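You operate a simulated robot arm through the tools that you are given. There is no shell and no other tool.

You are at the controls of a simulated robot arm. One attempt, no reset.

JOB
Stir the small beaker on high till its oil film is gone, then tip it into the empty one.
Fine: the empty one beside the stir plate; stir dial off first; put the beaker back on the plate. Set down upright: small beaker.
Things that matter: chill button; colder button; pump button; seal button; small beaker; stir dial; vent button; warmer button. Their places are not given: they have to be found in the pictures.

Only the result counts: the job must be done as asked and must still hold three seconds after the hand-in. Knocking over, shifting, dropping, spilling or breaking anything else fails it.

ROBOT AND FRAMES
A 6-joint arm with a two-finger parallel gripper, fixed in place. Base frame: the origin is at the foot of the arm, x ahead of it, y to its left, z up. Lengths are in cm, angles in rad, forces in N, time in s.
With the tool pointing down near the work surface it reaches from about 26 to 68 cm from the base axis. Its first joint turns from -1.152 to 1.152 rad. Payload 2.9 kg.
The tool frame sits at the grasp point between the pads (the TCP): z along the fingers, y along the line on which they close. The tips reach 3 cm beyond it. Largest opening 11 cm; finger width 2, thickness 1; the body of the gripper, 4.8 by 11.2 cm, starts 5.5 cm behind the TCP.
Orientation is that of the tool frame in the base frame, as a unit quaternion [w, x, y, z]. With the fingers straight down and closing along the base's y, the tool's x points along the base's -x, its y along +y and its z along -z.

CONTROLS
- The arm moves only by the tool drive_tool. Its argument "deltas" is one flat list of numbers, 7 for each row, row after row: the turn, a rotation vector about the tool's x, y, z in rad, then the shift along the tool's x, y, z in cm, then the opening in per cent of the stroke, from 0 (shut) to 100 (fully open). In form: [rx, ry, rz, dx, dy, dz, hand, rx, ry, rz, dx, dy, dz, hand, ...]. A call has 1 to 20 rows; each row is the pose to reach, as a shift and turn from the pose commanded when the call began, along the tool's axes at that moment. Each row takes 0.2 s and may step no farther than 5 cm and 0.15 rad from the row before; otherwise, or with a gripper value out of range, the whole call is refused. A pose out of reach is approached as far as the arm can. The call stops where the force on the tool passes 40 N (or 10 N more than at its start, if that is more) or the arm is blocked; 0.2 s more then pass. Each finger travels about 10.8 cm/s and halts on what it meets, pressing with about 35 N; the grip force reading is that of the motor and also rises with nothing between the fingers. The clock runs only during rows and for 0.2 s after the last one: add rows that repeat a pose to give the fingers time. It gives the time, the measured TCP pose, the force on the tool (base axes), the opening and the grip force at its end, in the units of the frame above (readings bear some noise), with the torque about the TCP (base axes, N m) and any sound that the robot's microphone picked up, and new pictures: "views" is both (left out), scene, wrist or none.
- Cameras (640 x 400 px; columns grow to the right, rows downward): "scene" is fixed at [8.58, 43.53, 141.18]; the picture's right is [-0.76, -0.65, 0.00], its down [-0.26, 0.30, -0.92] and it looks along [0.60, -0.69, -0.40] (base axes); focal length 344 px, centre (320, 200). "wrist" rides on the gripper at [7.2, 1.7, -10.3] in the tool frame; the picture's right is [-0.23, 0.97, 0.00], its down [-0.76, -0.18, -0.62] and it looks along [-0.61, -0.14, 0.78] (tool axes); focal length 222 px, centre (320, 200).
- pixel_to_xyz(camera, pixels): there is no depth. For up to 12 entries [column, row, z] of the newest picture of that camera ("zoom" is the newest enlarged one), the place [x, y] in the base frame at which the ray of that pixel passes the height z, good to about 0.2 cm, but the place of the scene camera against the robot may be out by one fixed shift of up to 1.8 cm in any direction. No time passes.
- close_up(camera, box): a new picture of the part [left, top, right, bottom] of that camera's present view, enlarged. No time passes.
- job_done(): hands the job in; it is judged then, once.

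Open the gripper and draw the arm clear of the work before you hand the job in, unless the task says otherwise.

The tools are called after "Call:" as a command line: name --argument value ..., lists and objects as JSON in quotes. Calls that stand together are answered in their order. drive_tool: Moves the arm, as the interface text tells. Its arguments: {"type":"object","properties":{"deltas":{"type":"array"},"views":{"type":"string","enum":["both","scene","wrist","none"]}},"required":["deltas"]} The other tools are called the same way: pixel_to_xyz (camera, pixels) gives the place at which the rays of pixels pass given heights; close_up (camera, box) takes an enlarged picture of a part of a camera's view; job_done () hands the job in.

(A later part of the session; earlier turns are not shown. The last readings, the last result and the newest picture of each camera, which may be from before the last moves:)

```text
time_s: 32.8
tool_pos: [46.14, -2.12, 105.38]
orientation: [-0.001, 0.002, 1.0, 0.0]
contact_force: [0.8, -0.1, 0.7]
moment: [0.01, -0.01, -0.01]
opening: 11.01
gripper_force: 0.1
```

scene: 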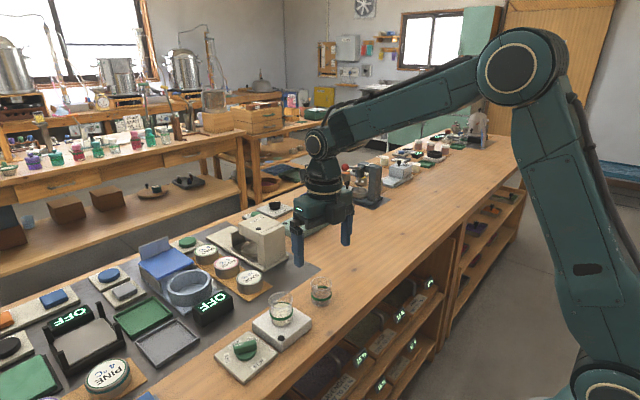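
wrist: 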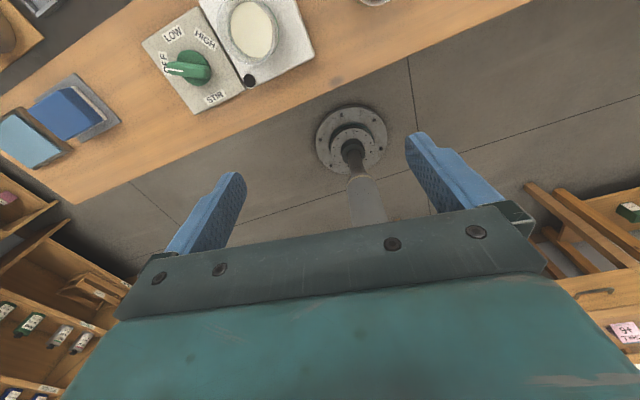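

Back at the standard heading at (46.1, -2.1, 105.4). I now pitch the hand up by 0.96 rad (fingers 35° below horizontal, pointing forward) while sliding to y≈2.2, well above the bench.

Call:
drive_tool --deltas '[0, -0.14, 0, 0.3, 0.6, 0, 100, 0, -0.28, 0, 0.6, 1.2, 0, 100, 0, -0.42, 0, 0.9, 1.8, 0, 100, 0, -0.56, 0, 1.2, 2.4, 0, 100, 0, -0.7, 0, 1.5, 3.2, 0, 100, 0, -0.84, 0, 1.8, 3.8, 0, 100, 0, -0.96, 0, 2, 4.3, 0, 100, 0, -0.96, 0, 2, 4.3, 0, 100]' --views "both"

```text
time_s: 34.6
tool_pos: [44.09, 2.24, 105.35]
orientation: [0.462, 0.0, 0.887, 0.0]
contact_force: [-0.2, -0.5, 0.2]
moment: [-0.02, -0.02, -0.05]
opening: 11.02
gripper_force: 0.2
```

scene: 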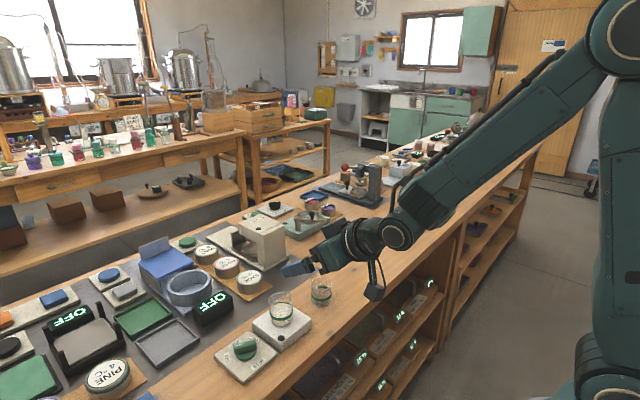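
wrist: 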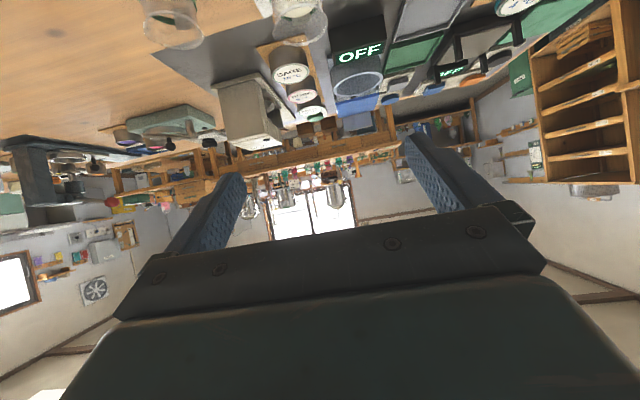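

The pitched pose is reachable. Before touching the beaker I rehearse the pour high up: move over the empty beaker's side at z≈103 while rolling about base x by 2.0 rad, to make sure the wrist can do it.

Call:
drive_tool --deltas '[-0.0802, 0, 0.1147, -0.3, -0.76, 0.71, 100, -0.1604, 0, 0.2293, -0.6, -1.53, 1.42, 100, -0.2407, 0, 0.344, -0.9, -2.3, 2.13, 100, -0.3209, 0, 0.4586, -1.2, -3.06, 2.84, 100, -0.4011, 0, 0.5733, -1.5, -3.82, 3.55, 100, -0.4813, 0, 0.688, -1.8, -4.6, 4.26, 100, -0.5616, 0, 0.8026, -2.1, -5.35, 4.97, 100, -0.6418, 0, 0.9173, -2.4, -6.1, 5.68, 100, -0.722, 0, 1.0319, -2.7, -6.9, 6.39, 100, -0.8022, 0, 1.1466, -3.0, -7.65, 7.1, 100, -0.8824, 0, 1.2613, -3.3, -8.4, 7.81, 100, -0.9627, 0, 1.3759, -3.6, -9.2, 8.52, 100, -1.0429, 0, 1.4906, -3.9, -10, 9.23, 100, -1.1231, 0, 1.6052, -4.13, -10.7, 9.92, 100, -1.146, 0, 1.638, -4.13, -10.7, 9.92, 100]' --views "both"

```text
time_s: 37.8
tool_pos: [62.67, -7.45, 107.0]
orientation: [0.25, 0.4, 0.489, 0.734]
contact_force: [0.6, -0.2, 0.5]
moment: [0.01, -0.03, 0.0]
opening: 10.98
gripper_force: 0.0
out of reach, approached as far as the arm can: row 12, 13, 14, 15
```

scene: 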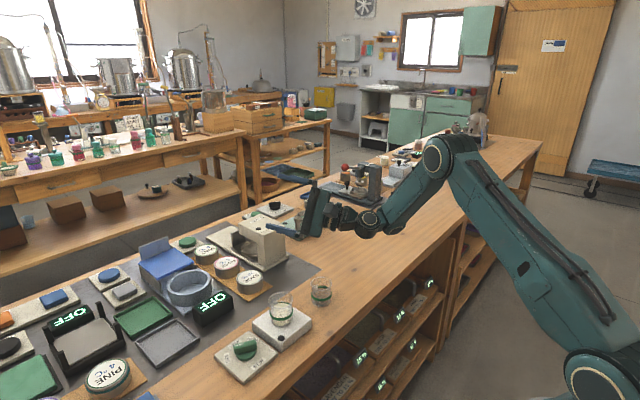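
wrist: 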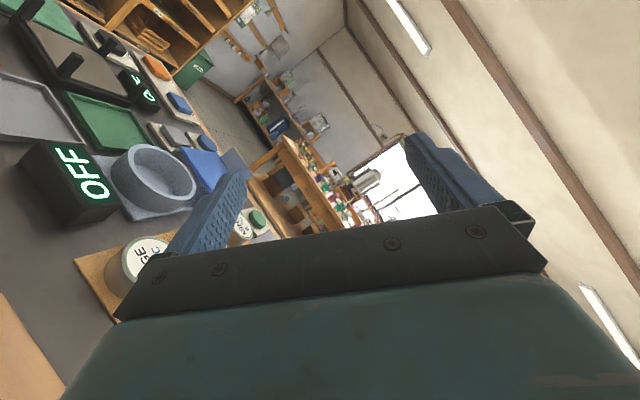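

That roll about base x runs into a wrist limit near 1.6 rad and pushed the tool out to x 62.7 (high up, nothing touched), so this way of pouring is out. A roll about the hand's own axis keeps the wrist in range instead; I first unwind back to the pitched upright pose near (44, 2.2, 105).

Call:
drive_tool --deltas '[0.0786, -0.0034, -0.1176, 0, 0, 0, 100, 0.1571, -0.0069, -0.2353, 0, 0, 0, 100, 0.2357, -0.0103, -0.3529, 0, 0, 0, 100, 0.3143, -0.0137, -0.4706, 1.55, -0.53, -0.98, 100, 0.3929, -0.0171, -0.5882, 3.11, -1.05, -1.96, 100, 0.4714, -0.0206, -0.7059, 4.66, -1.58, -2.95, 100, 0.55, -0.024, -0.8235, 6.22, -2.11, -3.93, 100, 0.6286, -0.0274, -0.9411, 7.77, -2.63, -4.91, 100, 0.7071, -0.0309, -1.0588, 9.33, -3.16, -5.89, 100, 0.7857, -0.0343, -1.1764, 10.88, -3.68, -6.87, 100, 0.8643, -0.0377, -1.2941, 12.44, -4.21, -7.85, 100, 0.9429, -0.0411, -1.4117, 13.99, -4.74, -8.84, 100, 1.0214, -0.0446, -1.5294, 15.55, -5.26, -9.82, 100, 1.1, -0.048, -1.647, 17.1, -5.79, -10.8, 100, 1.1, -0.048, -1.647, 17.1, -5.79, -10.8, 100]' --views "scene"

```text
time_s: 41.0
tool_pos: [44.29, 1.78, 105.01]
orientation: [0.485, 0.01, 0.875, 0.005]
contact_force: [0.1, -0.3, -0.2]
moment: [0.0, 0.02, 0.04]
opening: 11.04
gripper_force: 0.0
```

scene: 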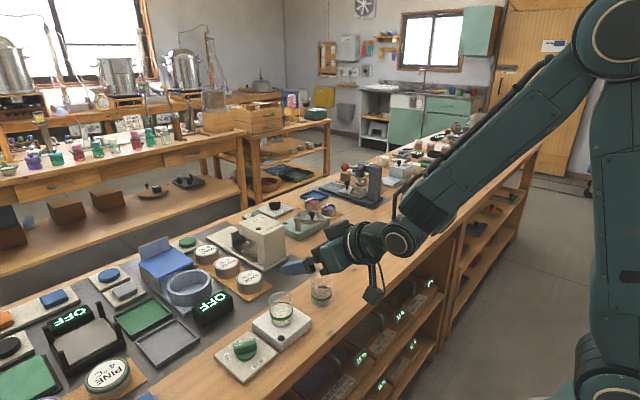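

Back upright-pitched at (44.3, 1.8, 105.0), about 32° below horizontal. I next rehearse the alternative high up: yaw -20°, pitch to about 20° below horizontal and move to about (56, -9, 98); the roll about the hand axis follows after that.

Call:
drive_tool --deltas '[0.037, -0.027, 0.0205, -0.065, -1.3475, 1.7075, 100, 0.074, -0.054, 0.041, -0.13, -2.695, 3.415, 100, 0.111, -0.081, 0.0615, -0.195, -4.0425, 5.1225, 100, 0.148, -0.108, 0.082, -0.26, -5.39, 6.83, 100, 0.185, -0.135, 0.1025, -0.325, -6.7375, 8.5375, 100, 0.222, -0.162, 0.123, -0.39, -8.085, 10.245, 100, 0.259, -0.189, 0.1435, -0.455, -9.4325, 11.9525, 100, 0.296, -0.2165, 0.164, -0.52, -10.78, 13.66, 100, 0.296, -0.2165, 0.164, -0.52, -10.78, 13.66, 100]' --views "none"

```text
time_s: 43.0
tool_pos: [56.13, -9.06, 97.9]
orientation: [0.567, 0.155, 0.805, -0.086]
contact_force: [-0.3, -0.2, 0.0]
moment: [-0.02, 0.02, -0.02]
opening: 11.0
gripper_force: 0.0
```

Reached (56.1, -9.1, 97.9) with the hand about 20° below horizontal. Now the rehearsal roll of +2.4 rad about the hand's axis, staying in place.

Call:
drive_tool --deltas '[0, 0, 0.149, 0, 0, 0, 100, 0, 0, 0.298, 0, 0, 0, 100, 0, 0, 0.447, 0, 0, 0, 100, 0, 0, 0.596, 0, 0, 0, 100, 0, 0, 0.745, 0, 0, 0, 100, 0, 0, 0.894, 0, 0, 0, 100, 0, 0, 1.043, 0, 0, 0, 100, 0, 0, 1.192, 0, 0, 0, 100, 0, 0, 1.341, 0, 0, 0, 100, 0, 0, 1.49, 0, 0, 0, 100, 0, 0, 1.639, 0, 0, 0, 100, 0, 0, 1.788, 0, 0, 0, 100, 0, 0, 1.937, 0, 0, 0, 100, 0, 0, 2.086, 0, 0, 0, 100, 0, 0, 2.235, 0, 0, 0, 100, 0, 0, 2.384, 0, 0, 0, 100]' --views "both"

```text
time_s: 46.4
tool_pos: [56.01, -8.97, 97.88]
orientation: [0.289, 0.804, 0.153, 0.496]
contact_force: [0.2, -0.2, -0.5]
moment: [0.02, 0.01, 0.0]
opening: 11.01
gripper_force: 0.1
```

scene: 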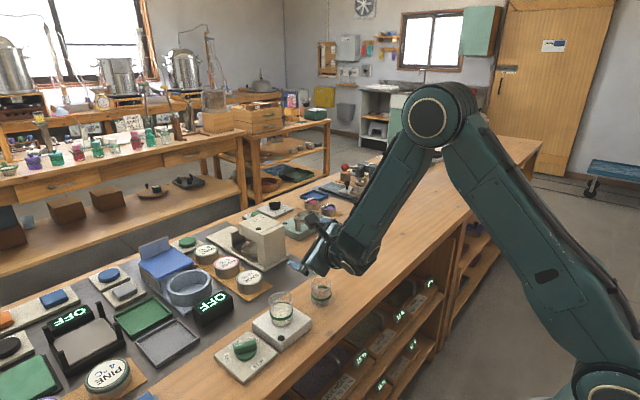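
wrist: 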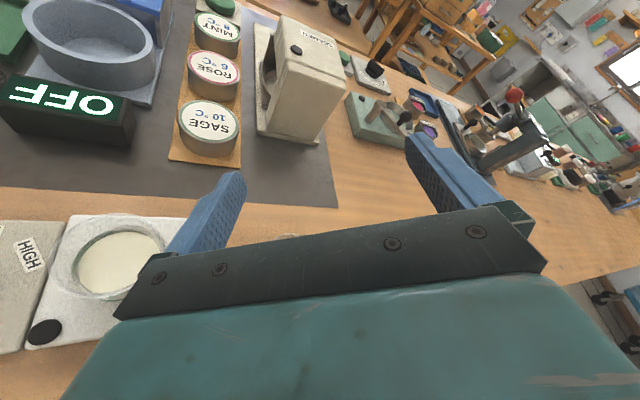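

The full 2.38 rad roll holds position exactly, so this pour motion works. This view also shows the small beaker from nearly above (wrist 120,262), so I enlarge it to refine its position before unwinding.

Call:
close_up --camera "wrist" --box '[30, 190, 190, 330]'

```text
2.86 times, centred on (110, 260) of wrist
```

zoom: 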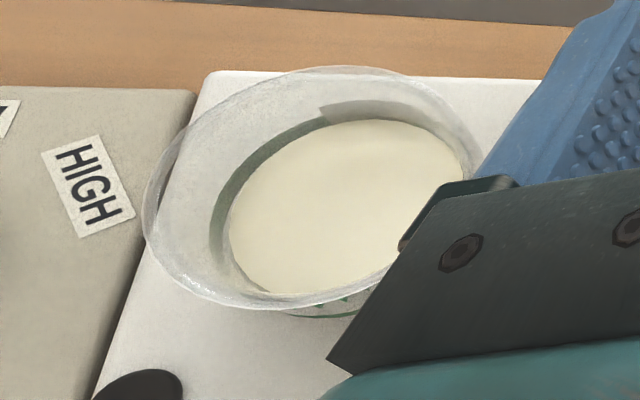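

I convert rim points (z≈89) and liquid-surface points (z≈86.7) from this zoom.

Call:
pixel_to_xyz --camera "zoom" --pixels '[[142, 215, 89], [200, 122, 89], [270, 78, 89], [345, 66, 89], [430, 90, 89], [474, 150, 89], [200, 290, 89], [265, 308, 89], [229, 230, 86.7], [375, 119, 86.7], [464, 160, 86.7], [270, 293, 86.7]]'

Call:
pixel_to_xyz --camera "zoom" --pixels '[[142, 215, 90], [345, 66, 90], [265, 308, 90], [474, 150, 90], [142, 215, 88], [345, 66, 88], [265, 308, 88], [474, 150, 88]]'

```text
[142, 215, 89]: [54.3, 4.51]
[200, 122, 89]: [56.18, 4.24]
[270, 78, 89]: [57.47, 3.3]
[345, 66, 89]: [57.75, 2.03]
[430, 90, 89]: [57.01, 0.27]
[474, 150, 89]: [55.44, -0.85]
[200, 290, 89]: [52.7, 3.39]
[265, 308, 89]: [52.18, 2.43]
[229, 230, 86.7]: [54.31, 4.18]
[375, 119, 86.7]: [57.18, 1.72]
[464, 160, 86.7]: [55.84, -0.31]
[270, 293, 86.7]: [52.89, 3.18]
```

```text
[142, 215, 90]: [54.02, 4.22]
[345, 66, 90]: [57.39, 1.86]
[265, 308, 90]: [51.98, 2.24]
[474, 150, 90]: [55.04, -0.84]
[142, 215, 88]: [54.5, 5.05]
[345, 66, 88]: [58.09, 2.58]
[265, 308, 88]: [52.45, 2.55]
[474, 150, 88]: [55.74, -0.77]
```

Fit gives the small beaker's axis at about (55.0, 1.95). To measure the empty one the same way, I shift back 8 cm in x (staying at z 98) so it comes into view between the fingers.

Call:
drive_tool --deltas '[0, 0, 0, -1.23, 0.11, -2.36, 100, 0, 0, 0, -2.46, 0.22, -4.73, 100, 0, 0, 0, -3.69, 0.33, -7.09, 100, 0, 0, 0, -3.69, 0.33, -7.09, 100]' --views "wrist"

Call:
close_up --camera "wrist" --box '[240, 130, 400, 240]'

```text
time_s: 47.4
tool_pos: [48.35, -9.88, 98.36]
orientation: [0.287, 0.805, 0.156, 0.495]
contact_force: [-0.1, 0.3, 0.5]
moment: [-0.03, -0.02, 0.04]
opening: 11.0
gripper_force: 0.0
out of reach, approached as far as the arm can: row 3, 4
```

wrist: 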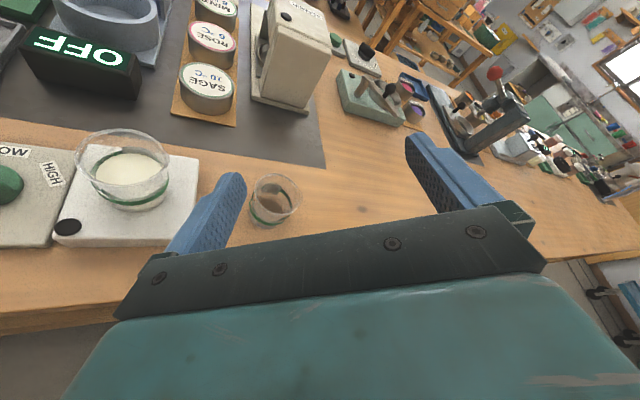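

```text
3.64 times, centred on (320, 185) of wrist
```

zoom: 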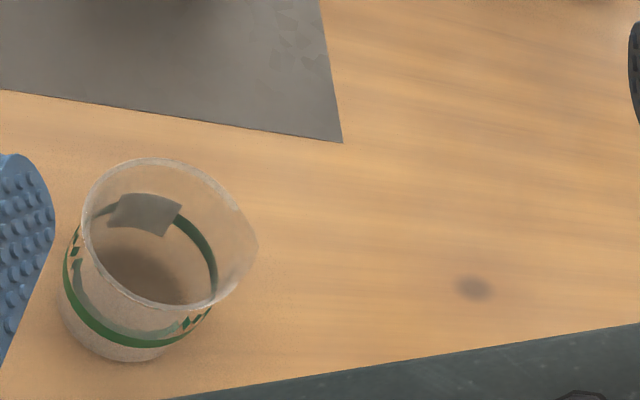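

The empty beaker is plainly visible with its lip at zoom (258,245). I convert its rim (z≈86) and base outline (z≈80) points.

Call:
pixel_to_xyz --camera "zoom" --pixels '[[83, 215, 86], [105, 176, 86], [150, 158, 86], [200, 172, 86], [258, 245, 86], [210, 303, 86], [165, 308, 86], [110, 277, 86], [58, 300, 80.2], [80, 345, 80.2], [120, 361, 80.2], [165, 352, 80.2]]'

Call:
close_up --camera "wrist" --box '[50, 115, 210, 255]'

```text
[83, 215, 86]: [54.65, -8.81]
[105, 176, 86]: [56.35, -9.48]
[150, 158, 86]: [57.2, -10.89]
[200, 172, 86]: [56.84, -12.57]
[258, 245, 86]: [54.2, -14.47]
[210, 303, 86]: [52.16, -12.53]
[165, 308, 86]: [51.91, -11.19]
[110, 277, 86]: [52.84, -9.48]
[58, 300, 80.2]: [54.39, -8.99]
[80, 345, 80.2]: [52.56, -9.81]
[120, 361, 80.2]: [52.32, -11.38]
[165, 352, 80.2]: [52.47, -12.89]
```

```text
2.86 times, centred on (130, 185) of wrist
```

zoom: 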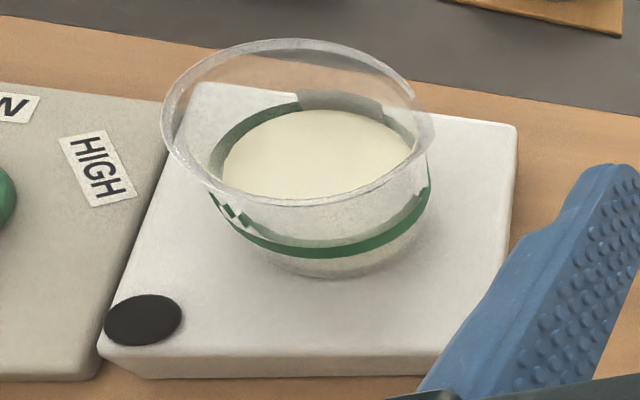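

Target beaker's axis is about (54.55, -11.4), rim radius 2.6, lip toward -y. I check the small beaker in this second view as well.

Call:
pixel_to_xyz --camera "zoom" --pixels '[[162, 130, 89], [195, 70, 89], [300, 38, 89], [400, 75, 89], [435, 132, 89], [400, 180, 89], [300, 205, 89], [210, 180, 89], [213, 195, 86], [345, 279, 83.1], [430, 200, 85], [280, 268, 83.1]]'

```text
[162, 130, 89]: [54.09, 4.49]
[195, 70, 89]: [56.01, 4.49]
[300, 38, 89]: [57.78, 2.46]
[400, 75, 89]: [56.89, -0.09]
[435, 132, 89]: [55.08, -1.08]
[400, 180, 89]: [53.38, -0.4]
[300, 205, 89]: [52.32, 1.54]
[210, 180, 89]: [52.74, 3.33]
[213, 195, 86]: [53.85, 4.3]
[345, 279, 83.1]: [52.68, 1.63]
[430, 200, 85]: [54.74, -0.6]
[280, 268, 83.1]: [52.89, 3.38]
```

Both views agree on the small beaker: axis (55.0, 1.9), rim z 89, radius 2.7. I unroll the hand (fingers half closed meanwhile) while moving to about (55, 1.9, 102), above the small beaker.

Call:
drive_tool --deltas '[0, 0, -0.149, 0.746, -0.455, 0.06, 80, 0, 0, -0.298, 1.49, -0.91, 0.12, 60, 0, 0, -0.447, 2.24, -1.365, 0.18, 50, 0, 0, -0.596, 2.98, -1.82, 0.24, 50, 0, 0, -0.745, 3.73, -2.275, 0.3, 50, 0, 0, -0.894, 4.48, -2.73, 0.36, 50, 0, 0, -1.043, 5.22, -3.185, 0.42, 50, 0, 0, -1.192, 5.97, -3.64, 0.48, 50, 0, 0, -1.341, 6.71, -4.095, 0.54, 50, 0, 0, -1.49, 7.46, -4.55, 0.6, 50, 0, 0, -1.639, 8.21, -5.0, 0.66, 50, 0, 0, -1.788, 8.95, -5.46, 0.72, 50, 0, 0, -1.937, 9.7, -5.92, 0.78, 50, 0, 0, -2.086, 10.44, -6.37, 0.84, 60, 0, 0, -2.235, 11.19, -6.83, 0.9, 70, 0, 0, -2.384, 11.93, -7.28, 0.96, 80, 0, 0, -2.42, 11.93, -7.28, 0.96, 80]' --views "none"

```text
time_s: 51.0
tool_pos: [54.85, 1.99, 101.95]
orientation: [0.566, 0.138, 0.807, -0.097]
contact_force: [-0.6, -0.5, 0.0]
moment: [0.0, 0.0, -0.03]
opening: 8.81
gripper_force: 0.1
```

Level and over the beaker at (54.85, 1.99, 101.95), hand 20° below horizontal. I pitch down by 0.23 rad to about 33° and lower to z≈98.

Call:
drive_tool --deltas '[0, 0.115, 0, 1.83, -0.018, 0.75, 80, 0, 0.23, 0, 3.66, -0.035, 1.5, 80, 0, 0.23, 0, 3.66, -0.035, 1.5, 80]' --views "both"

Call:
close_up --camera "scene" --box '[220, 220, 400, 350]'

```text
time_s: 51.8
tool_pos: [55.11, 1.89, 97.9]
orientation: [0.468, 0.149, 0.868, -0.079]
contact_force: [0.2, 0.5, -0.3]
moment: [0.03, -0.02, -0.03]
opening: 8.82
gripper_force: 0.0
```

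scene: 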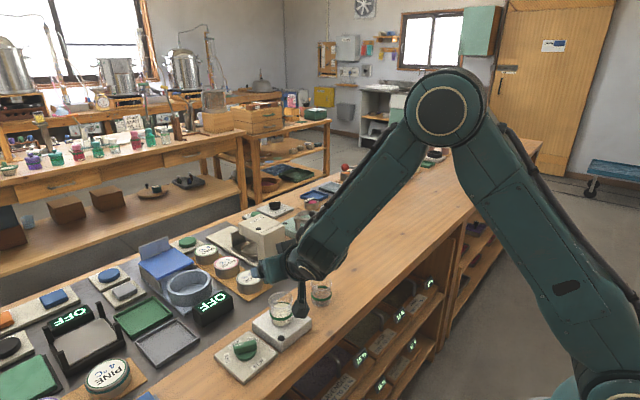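
wrist: 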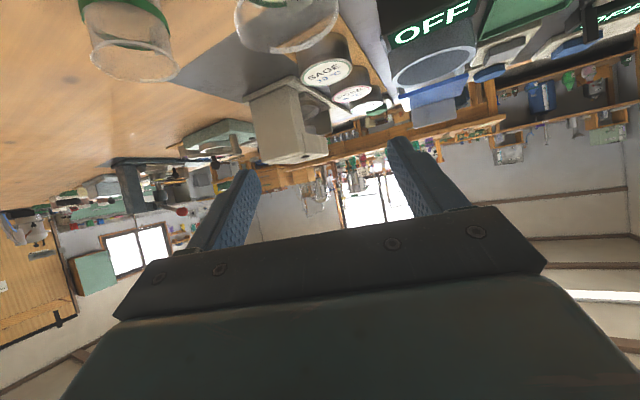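

```text
3.08 times, centred on (310, 285) of scene
```

zoom: 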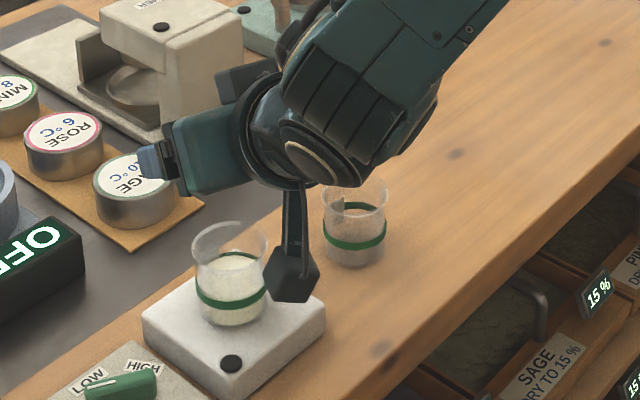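

The hand is over the beaker at (55.1, 1.9, 97.9); the camera box beneath will end near (43.7, 7.7, 86), clear of bench and plate. I lower straight to z≈91 first and check that the fingers straddle the beaker.

Call:
drive_tool --deltas '[0, 0, 0, 1.95, -0.01, 1.27, 80, 0, 0, 0, 3.9, -0.03, 2.54, 80, 0, 0, 0, 5.85, -0.04, 3.8, 80, 0, 0, 0, 5.85, -0.04, 3.8, 80]' --views "both"

Call:
close_up --camera "scene" --box '[220, 240, 380, 350]'

Call:
close_up --camera "wrist" --box '[200, 0, 460, 220]'

```text
time_s: 52.8
tool_pos: [55.13, 1.95, 91.13]
orientation: [0.469, 0.149, 0.867, -0.08]
contact_force: [0.8, 0.2, -0.1]
moment: [0.03, 0.04, -0.01]
opening: 8.8
gripper_force: 0.0
```

scene: 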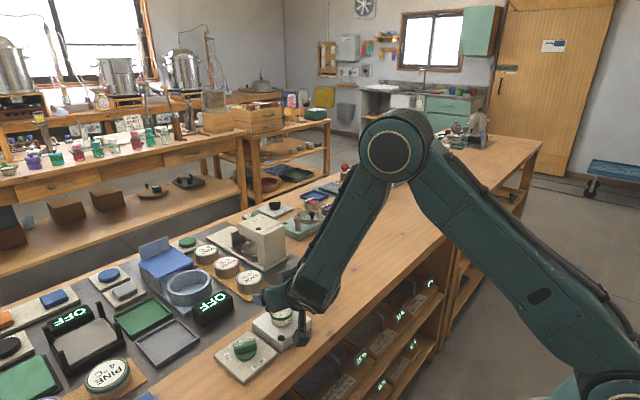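
wrist: 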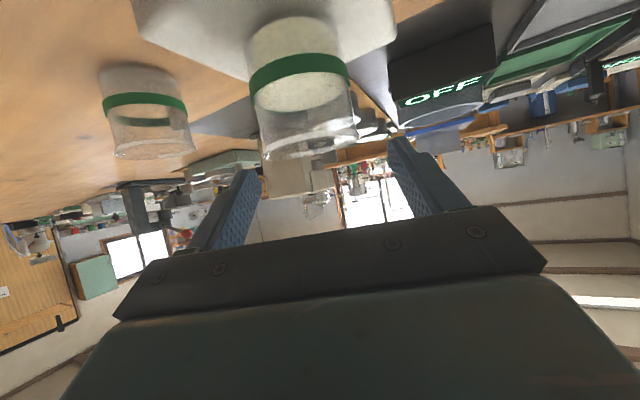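

```text
3.64 times, centred on (300, 295) of scene
```

zoom: 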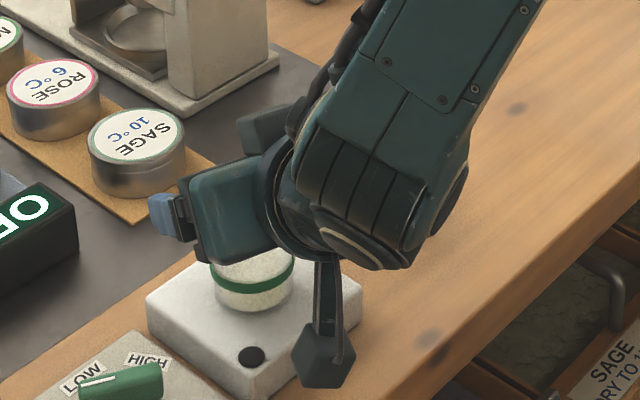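

```text
1.82 times, centred on (330, 110) of wrist
```

zoom: 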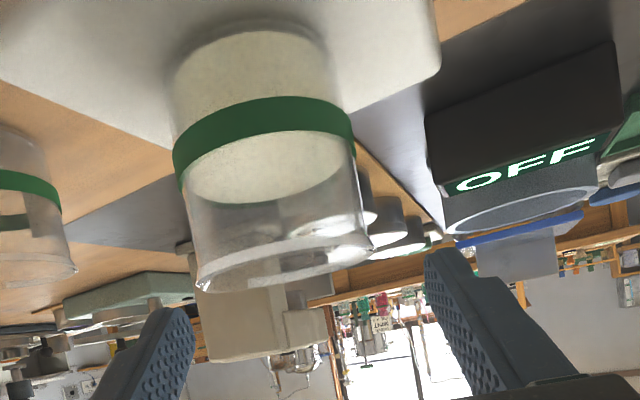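

The beaker sits between the fingers in the wrist view (beaker column about 303, fingers about 260 and 390) with clearance. I lower the remaining 4.8 cm to z≈86.3, fingers still open.

Call:
drive_tool --deltas '[0, 0, 0, 1.4, -0.03, 0.9, 80, 0, 0, 0, 2.8, -0.07, 1.8, 80, 0, 0, 0, 4.09, -0.1, 2.58, 80, 0, 0, 0, 4.09, -0.1, 2.58, 80]' --views "both"

Call:
close_up --camera "wrist" --box '[160, 0, 480, 220]'

Call:
close_up --camera "scene" --box '[220, 260, 350, 360]'

```text
time_s: 53.8
tool_pos: [54.87, 1.94, 86.25]
orientation: [0.469, 0.149, 0.867, -0.079]
contact_force: [0.2, 0.3, 1.1]
moment: [-0.01, -0.03, 0.02]
opening: 8.81
gripper_force: 0.1
```

scene: 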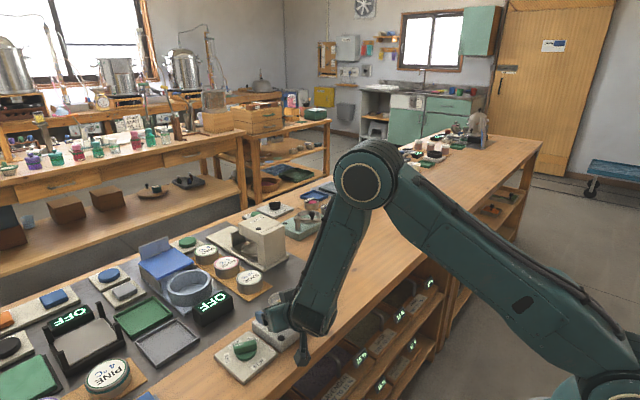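
wrist: 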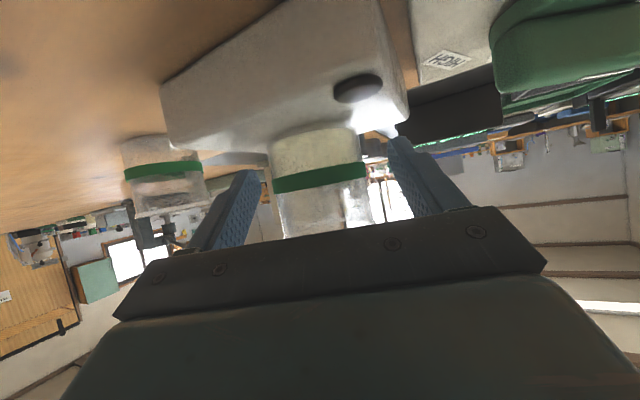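

```text
1.82 times, centred on (320, 110) of wrist
```

zoom: 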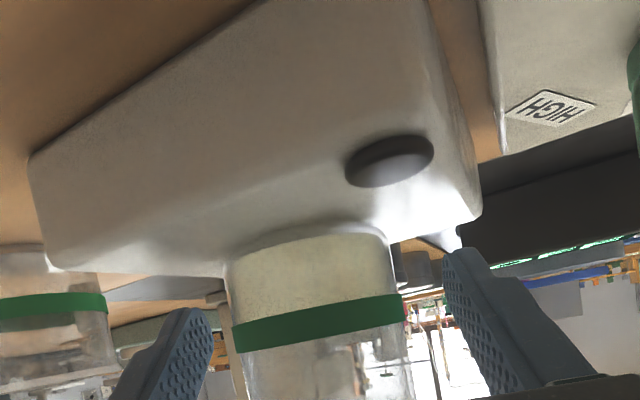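

```text
4.00 times, centred on (285, 310) of scene
```

zoom: 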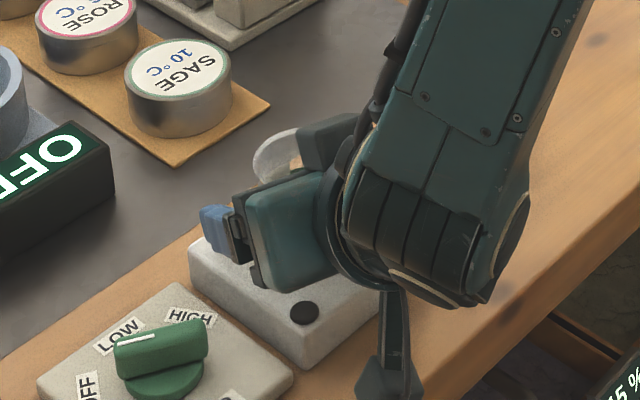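

The beaker is centred between the open fingers (zoom 233-410 between 210 and 445), no contact force. I close on it.

Call:
drive_tool --deltas '[0, 0, 0, 0, 0, 0, 60, 0, 0, 0, 0, 0, 0, 50, 0, 0, 0, 0, 0, 0, 30, 0, 0, 0, 0, 0, 0, 20, 0, 0, 0, 0, 0, 0, 20]' --views "wrist"

Call:
close_up --camera "wrist" --box '[160, 0, 480, 220]'

```text
time_s: 55.0
tool_pos: [54.85, 1.93, 86.24]
orientation: [0.469, 0.149, 0.867, -0.079]
contact_force: [-1.7, -0.3, 0.7]
moment: [-0.09, 0.04, -0.03]
opening: 4.89
gripper_force: 34.9
```

wrist: 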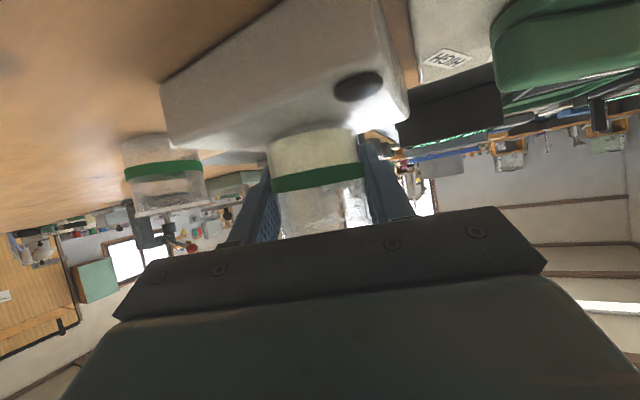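

```text
1.82 times, centred on (320, 110) of wrist
```

zoom: 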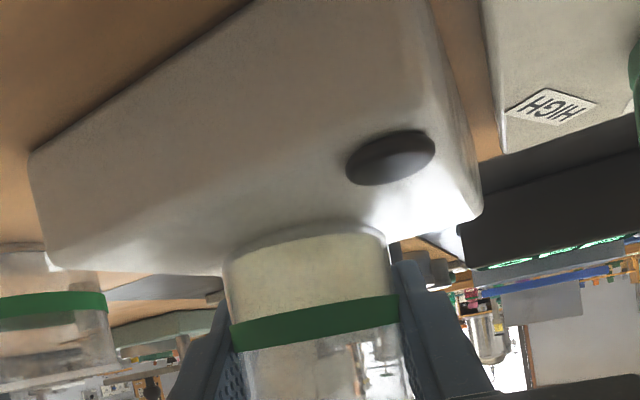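

Gripped at 4.89 cm with 35 N. I lift straight up 8 cm smoothly and check the hold.

Call:
drive_tool --deltas '[0, 0, 0, -0.42, 0, -0.28, 20, 0, 0, 0, -1.25, 0, -0.83, 20, 0, 0, 0, -2.51, 0, -1.65, 20, 0, 0, 0, -3.76, 0, -2.48, 20, 0, 0, 0, -5.02, 0, -3.31, 20, 0, 0, 0, -6.1, 0, -4.02, 20, 0, 0, 0, -6.69, 0, -4.41, 20, 0, 0, 0, -6.69, 0, -4.41, 20]' --views "both"

Call:
close_up --camera "wrist" --box '[160, 0, 480, 240]'

Call:
close_up --camera "scene" --box '[220, 220, 380, 350]'

```text
time_s: 56.8
tool_pos: [54.79, 1.91, 93.98]
orientation: [0.469, 0.149, 0.867, -0.079]
contact_force: [-0.7, -0.3, -0.8]
moment: [-0.02, 0.01, 0.04]
opening: 4.9
gripper_force: 34.7
```

scene: 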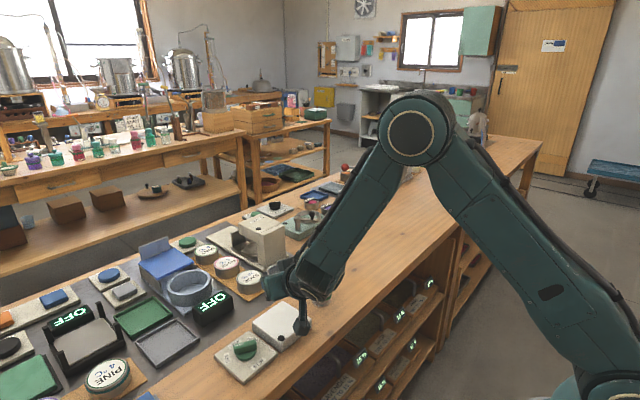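
wrist: 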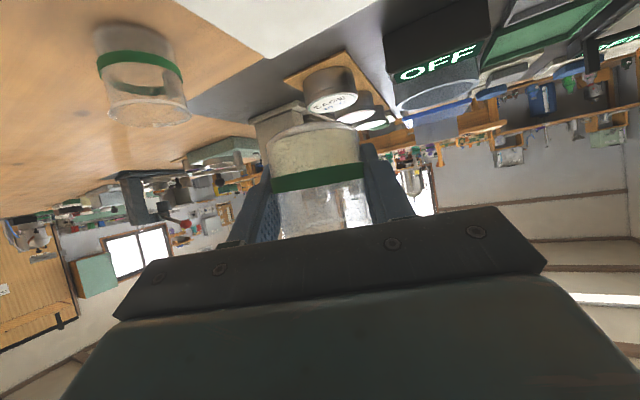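

```text
1.67 times, centred on (320, 120) of wrist
```

zoom: 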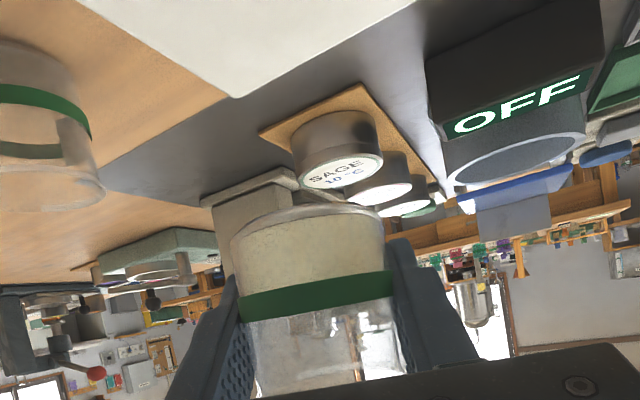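

```text
3.08 times, centred on (300, 285) of scene
```

zoom: 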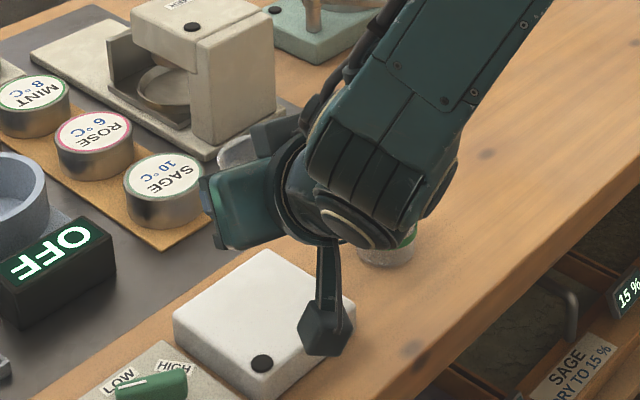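

The beaker is held upright and clear of the plate. I carry it smoothly toward the empty beaker, to about (57.75, -8.4, 93), pitching the hand up 0.23 rad (beaker tilt only about 13°).

Call:
drive_tool --deltas '[0, -0.01, 0, -0.08, -0.26, 0.17, 20, 0, -0.025, 0, -0.26, -0.88, 0.57, 20, 0, -0.046, 0, -0.53, -1.75, 1.15, 20, 0, -0.074, 0, -0.84, -2.8, 1.84, 20, 0, -0.104, 0, -1.18, -3.94, 2.58, 20, 0, -0.133, 0, -1.53, -5.08, 3.33, 20, 0, -0.161, 0, -1.84, -6.13, 4.02, 20, 0, -0.189, 0, -2.16, -7.18, 4.71, 20, 0, -0.212, 0, -2.42, -8.06, 5.28, 20, 0, -0.23, 0, -2.63, -8.76, 5.74, 20, 0, -0.23, 0, -2.63, -8.76, 5.74, 20]' --views "both"

Call:
close_up --camera "scene" --box '[230, 210, 390, 340]'

```text
time_s: 59.2
tool_pos: [57.8, -8.3, 93.1]
orientation: [0.566, 0.138, 0.807, -0.095]
contact_force: [0.6, 0.5, -1.0]
moment: [-0.02, 0.01, 0.0]
opening: 4.87
gripper_force: 35.2
```

scene: 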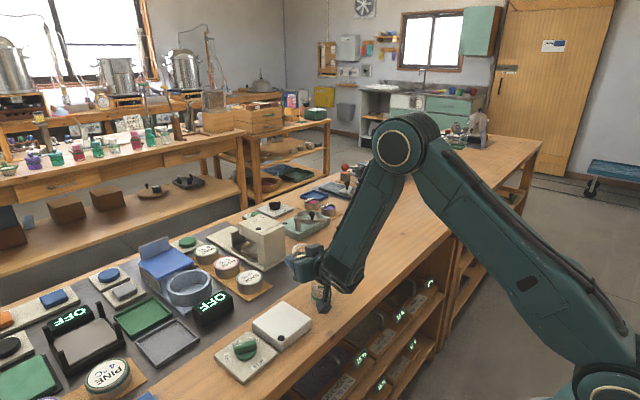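
wrist: 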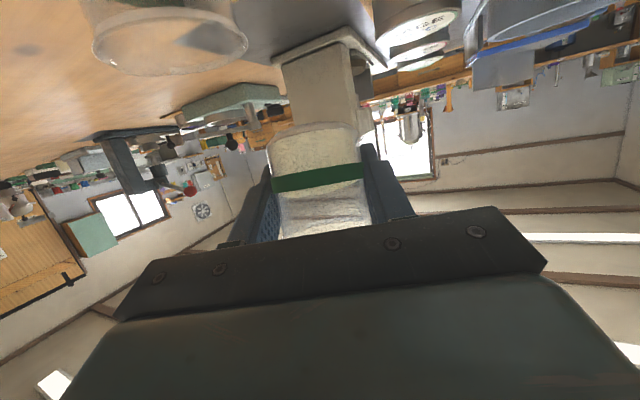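

```text
3.08 times, centred on (310, 275) of scene
```

zoom: 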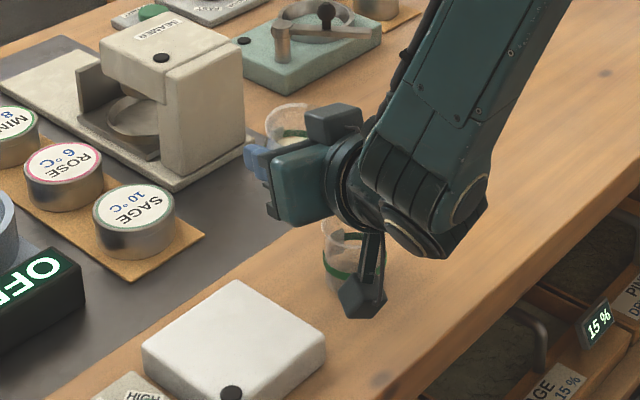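

Held level at (57.8, -8.3, 93.1), target beaker visible below (wrist 170,45). I start the roll to 0.61 rad (beaker tilt about 34°, still below the pouring angle) while lowering to z≈91.5, then check.

Call:
drive_tool --deltas '[0, 0, 0.06, 0.2, -0.02, 0.07, 20, 0, 0, 0.16, 0.5, -0.05, 0.18, 20, 0, 0, 0.28, 0.8, -0.08, 0.3, 20, 0, 0, 0.4, 1.1, -0.11, 0.4, 20, 0, 0, 0.52, 1.4, -0.13, 0.5, 20, 0, 0, 0.61, 1.5, -0.14, 0.54, 20, 0, 0, 0.61, 1.5, -0.14, 0.54, 20]' --views "both"

Call:
close_up --camera "scene" --box '[230, 210, 390, 340]'

Call:
close_up --camera "wrist" --box '[60, 0, 420, 240]'

```text
time_s: 60.8
tool_pos: [57.8, -8.52, 91.54]
orientation: [0.568, 0.376, 0.728, 0.079]
contact_force: [0.1, -0.4, -1.0]
moment: [0.02, -0.02, 0.01]
opening: 4.84
gripper_force: 35.3
```

scene: 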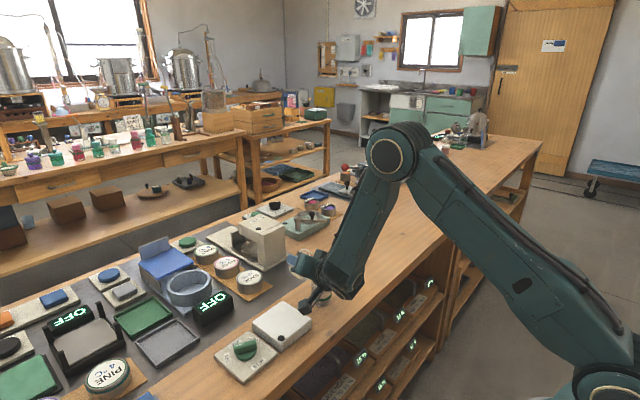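
wrist: 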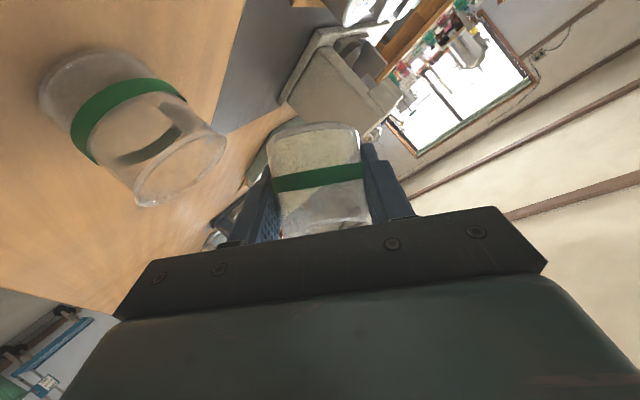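

```text
3.08 times, centred on (310, 275) of scene
```

zoom: 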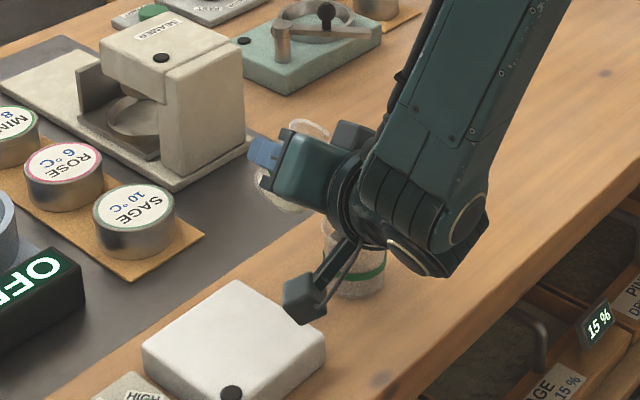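

```text
1.67 times, centred on (240, 120) of wrist
```

zoom: 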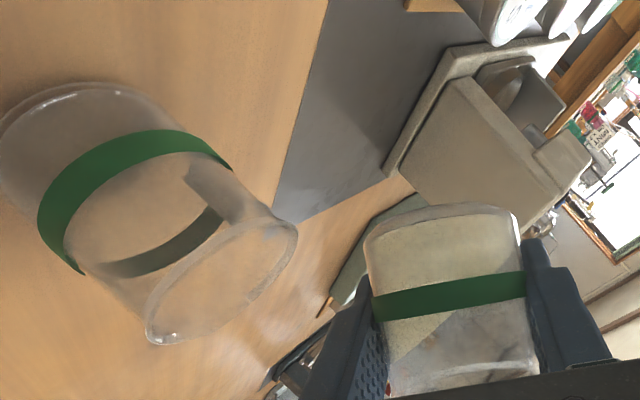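

The tilted liquid surface is visible in the small beaker and still below its rim; the target's mouth is beneath the lip side. I roll on slowly to about 52° and look for the first flow.

Call:
drive_tool --deltas '[0, 0, 0.052, 0.07, -0.02, 0, 20, 0, 0, 0.105, 0.14, -0.04, 0, 20, 0, 0, 0.157, 0.2, -0.06, 0, 20, 0, 0, 0.209, 0.23, -0.08, 0, 20, 0, 0, 0.262, 0.26, -0.1, 0, 20, 0, 0, 0.297, 0.27, -0.11, 0, 20]' --views "both"

Call:
close_up --camera "wrist" --box '[60, 0, 420, 240]'

Call:
close_up --camera "scene" --box '[270, 220, 370, 320]'

```text
time_s: 62.2
tool_pos: [57.73, -8.49, 91.26]
orientation: [0.55, 0.479, 0.665, 0.161]
contact_force: [0.1, 0.3, -0.6]
moment: [-0.01, 0.02, -0.01]
opening: 4.81
gripper_force: 34.9
```

scene: 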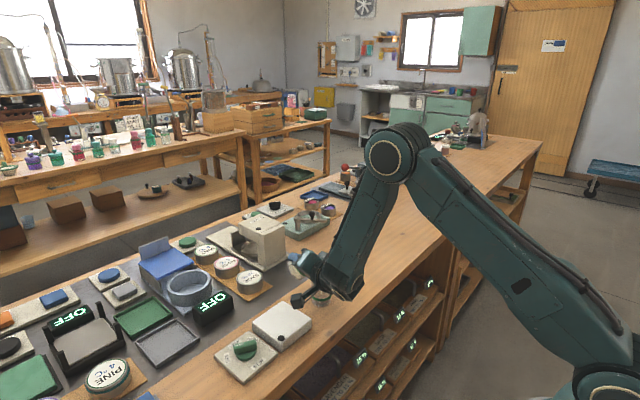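
wrist: 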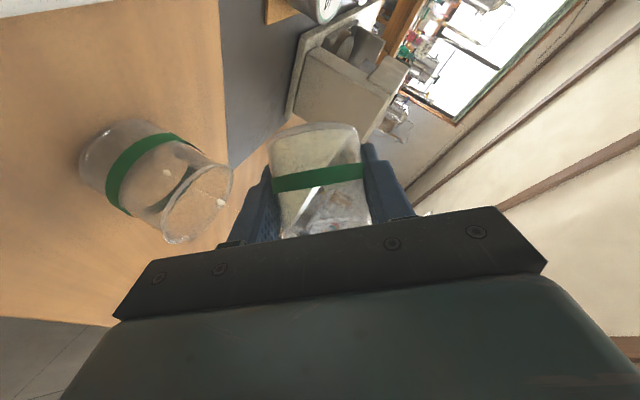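

```text
1.67 times, centred on (240, 120) of wrist
```

zoom: 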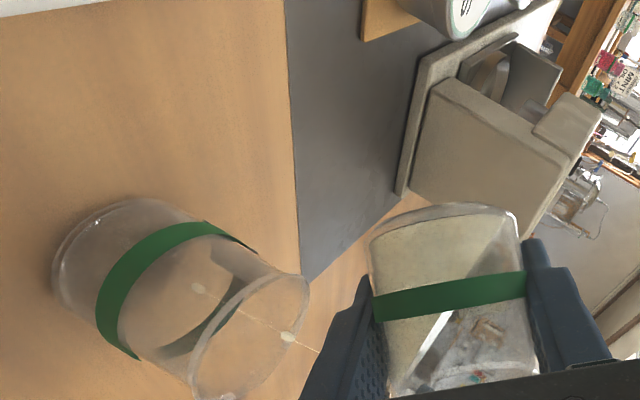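

```text
4.00 times, centred on (320, 270) of scene
```

zoom: 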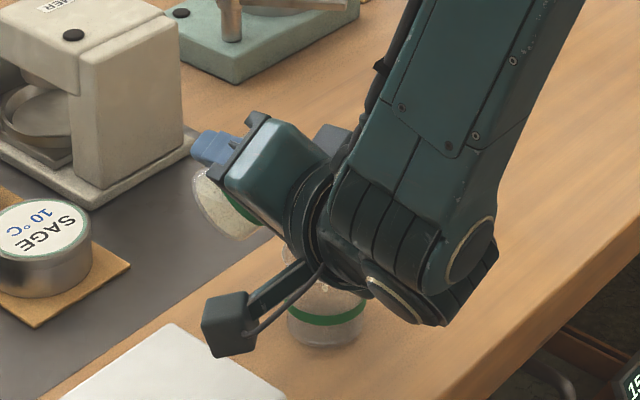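

A thin stream has begun and runs into the target (zoom from 320,352 through 288,338 to 198,288), near its axis. I enlarge the target closely to confirm before continuing.

Call:
close_up --camera "wrist" --box '[70, 100, 270, 250]'

Call:
close_up --camera "scene" --box '[300, 270, 350, 310]'

```text
2.67 times, centred on (170, 175) of wrist
```

zoom: 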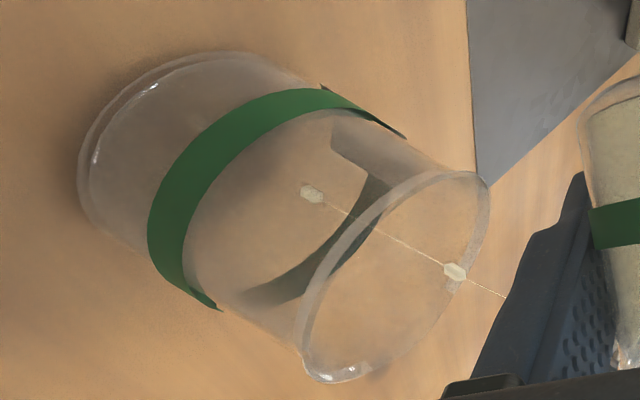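

```text
10.00 times, centred on (325, 290) of scene
```

zoom: 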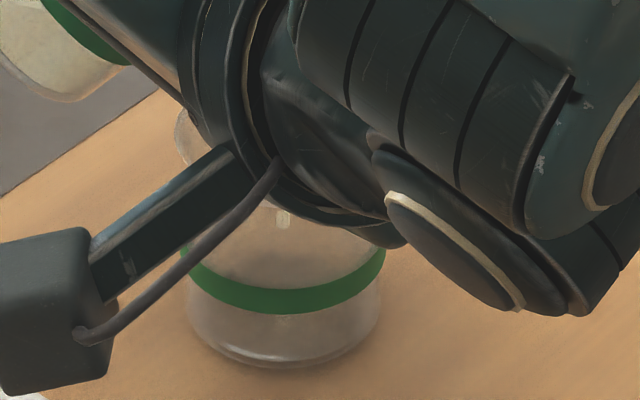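

Drops are falling inside the target: near the axis in the wrist view, and centred (column 283 of 180-385) in the scene view. I continue rolling slowly to about 82°, keeping the lip over the same spot.

Call:
drive_tool --deltas '[0, 0, 0.035, 0.004, -0.001, -0.01, 20, 0, 0, 0.07, 0.007, -0.002, -0.016, 20, 0, 0, 0.105, 0.01, -0.003, -0.025, 20, 0, 0, 0.14, 0.014, -0.004, -0.033, 20, 0, 0, 0.175, -0.012, -0.026, -0.036, 20, 0, 0, 0.21, -0.038, -0.048, -0.04, 20, 0, 0, 0.245, -0.064, -0.07, -0.043, 20, 0, 0, 0.28, -0.09, -0.091, -0.046, 20]' --views "both"

Call:
close_up --camera "wrist" --box '[100, 80, 400, 260]'

Call:
close_up --camera "scene" --box '[280, 240, 360, 310]'

```text
time_s: 64.0
tool_pos: [57.7, -8.57, 91.42]
orientation: [0.522, 0.567, 0.591, 0.237]
contact_force: [-0.3, 0.7, -0.2]
moment: [-0.02, -0.01, 0.0]
opening: 4.82
gripper_force: 35.1
```

scene: 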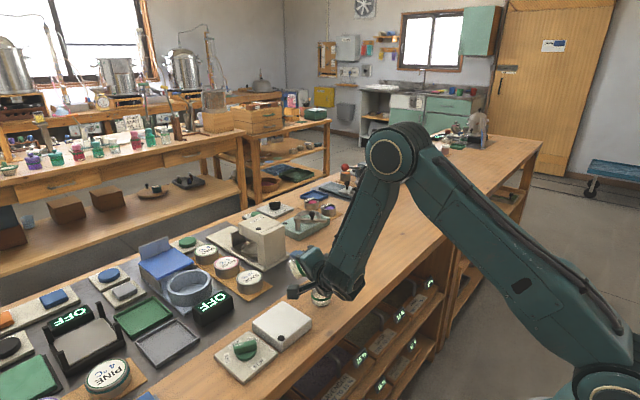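
wrist: 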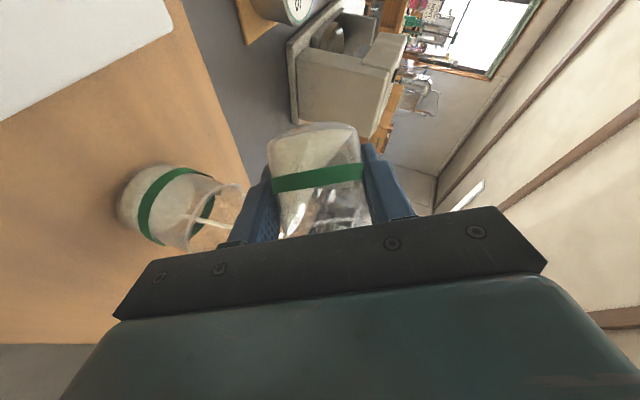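

```text
2.13 times, centred on (250, 170) of wrist
```

zoom: 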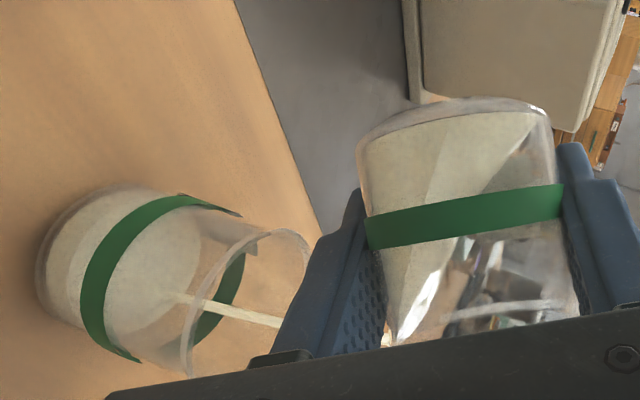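

```text
5.71 times, centred on (320, 275) of scene
```

zoom: 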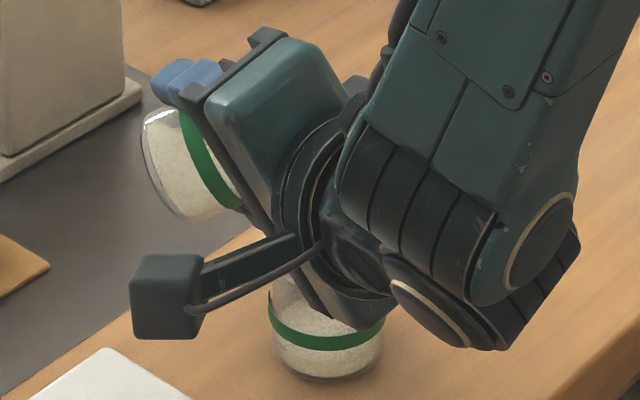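

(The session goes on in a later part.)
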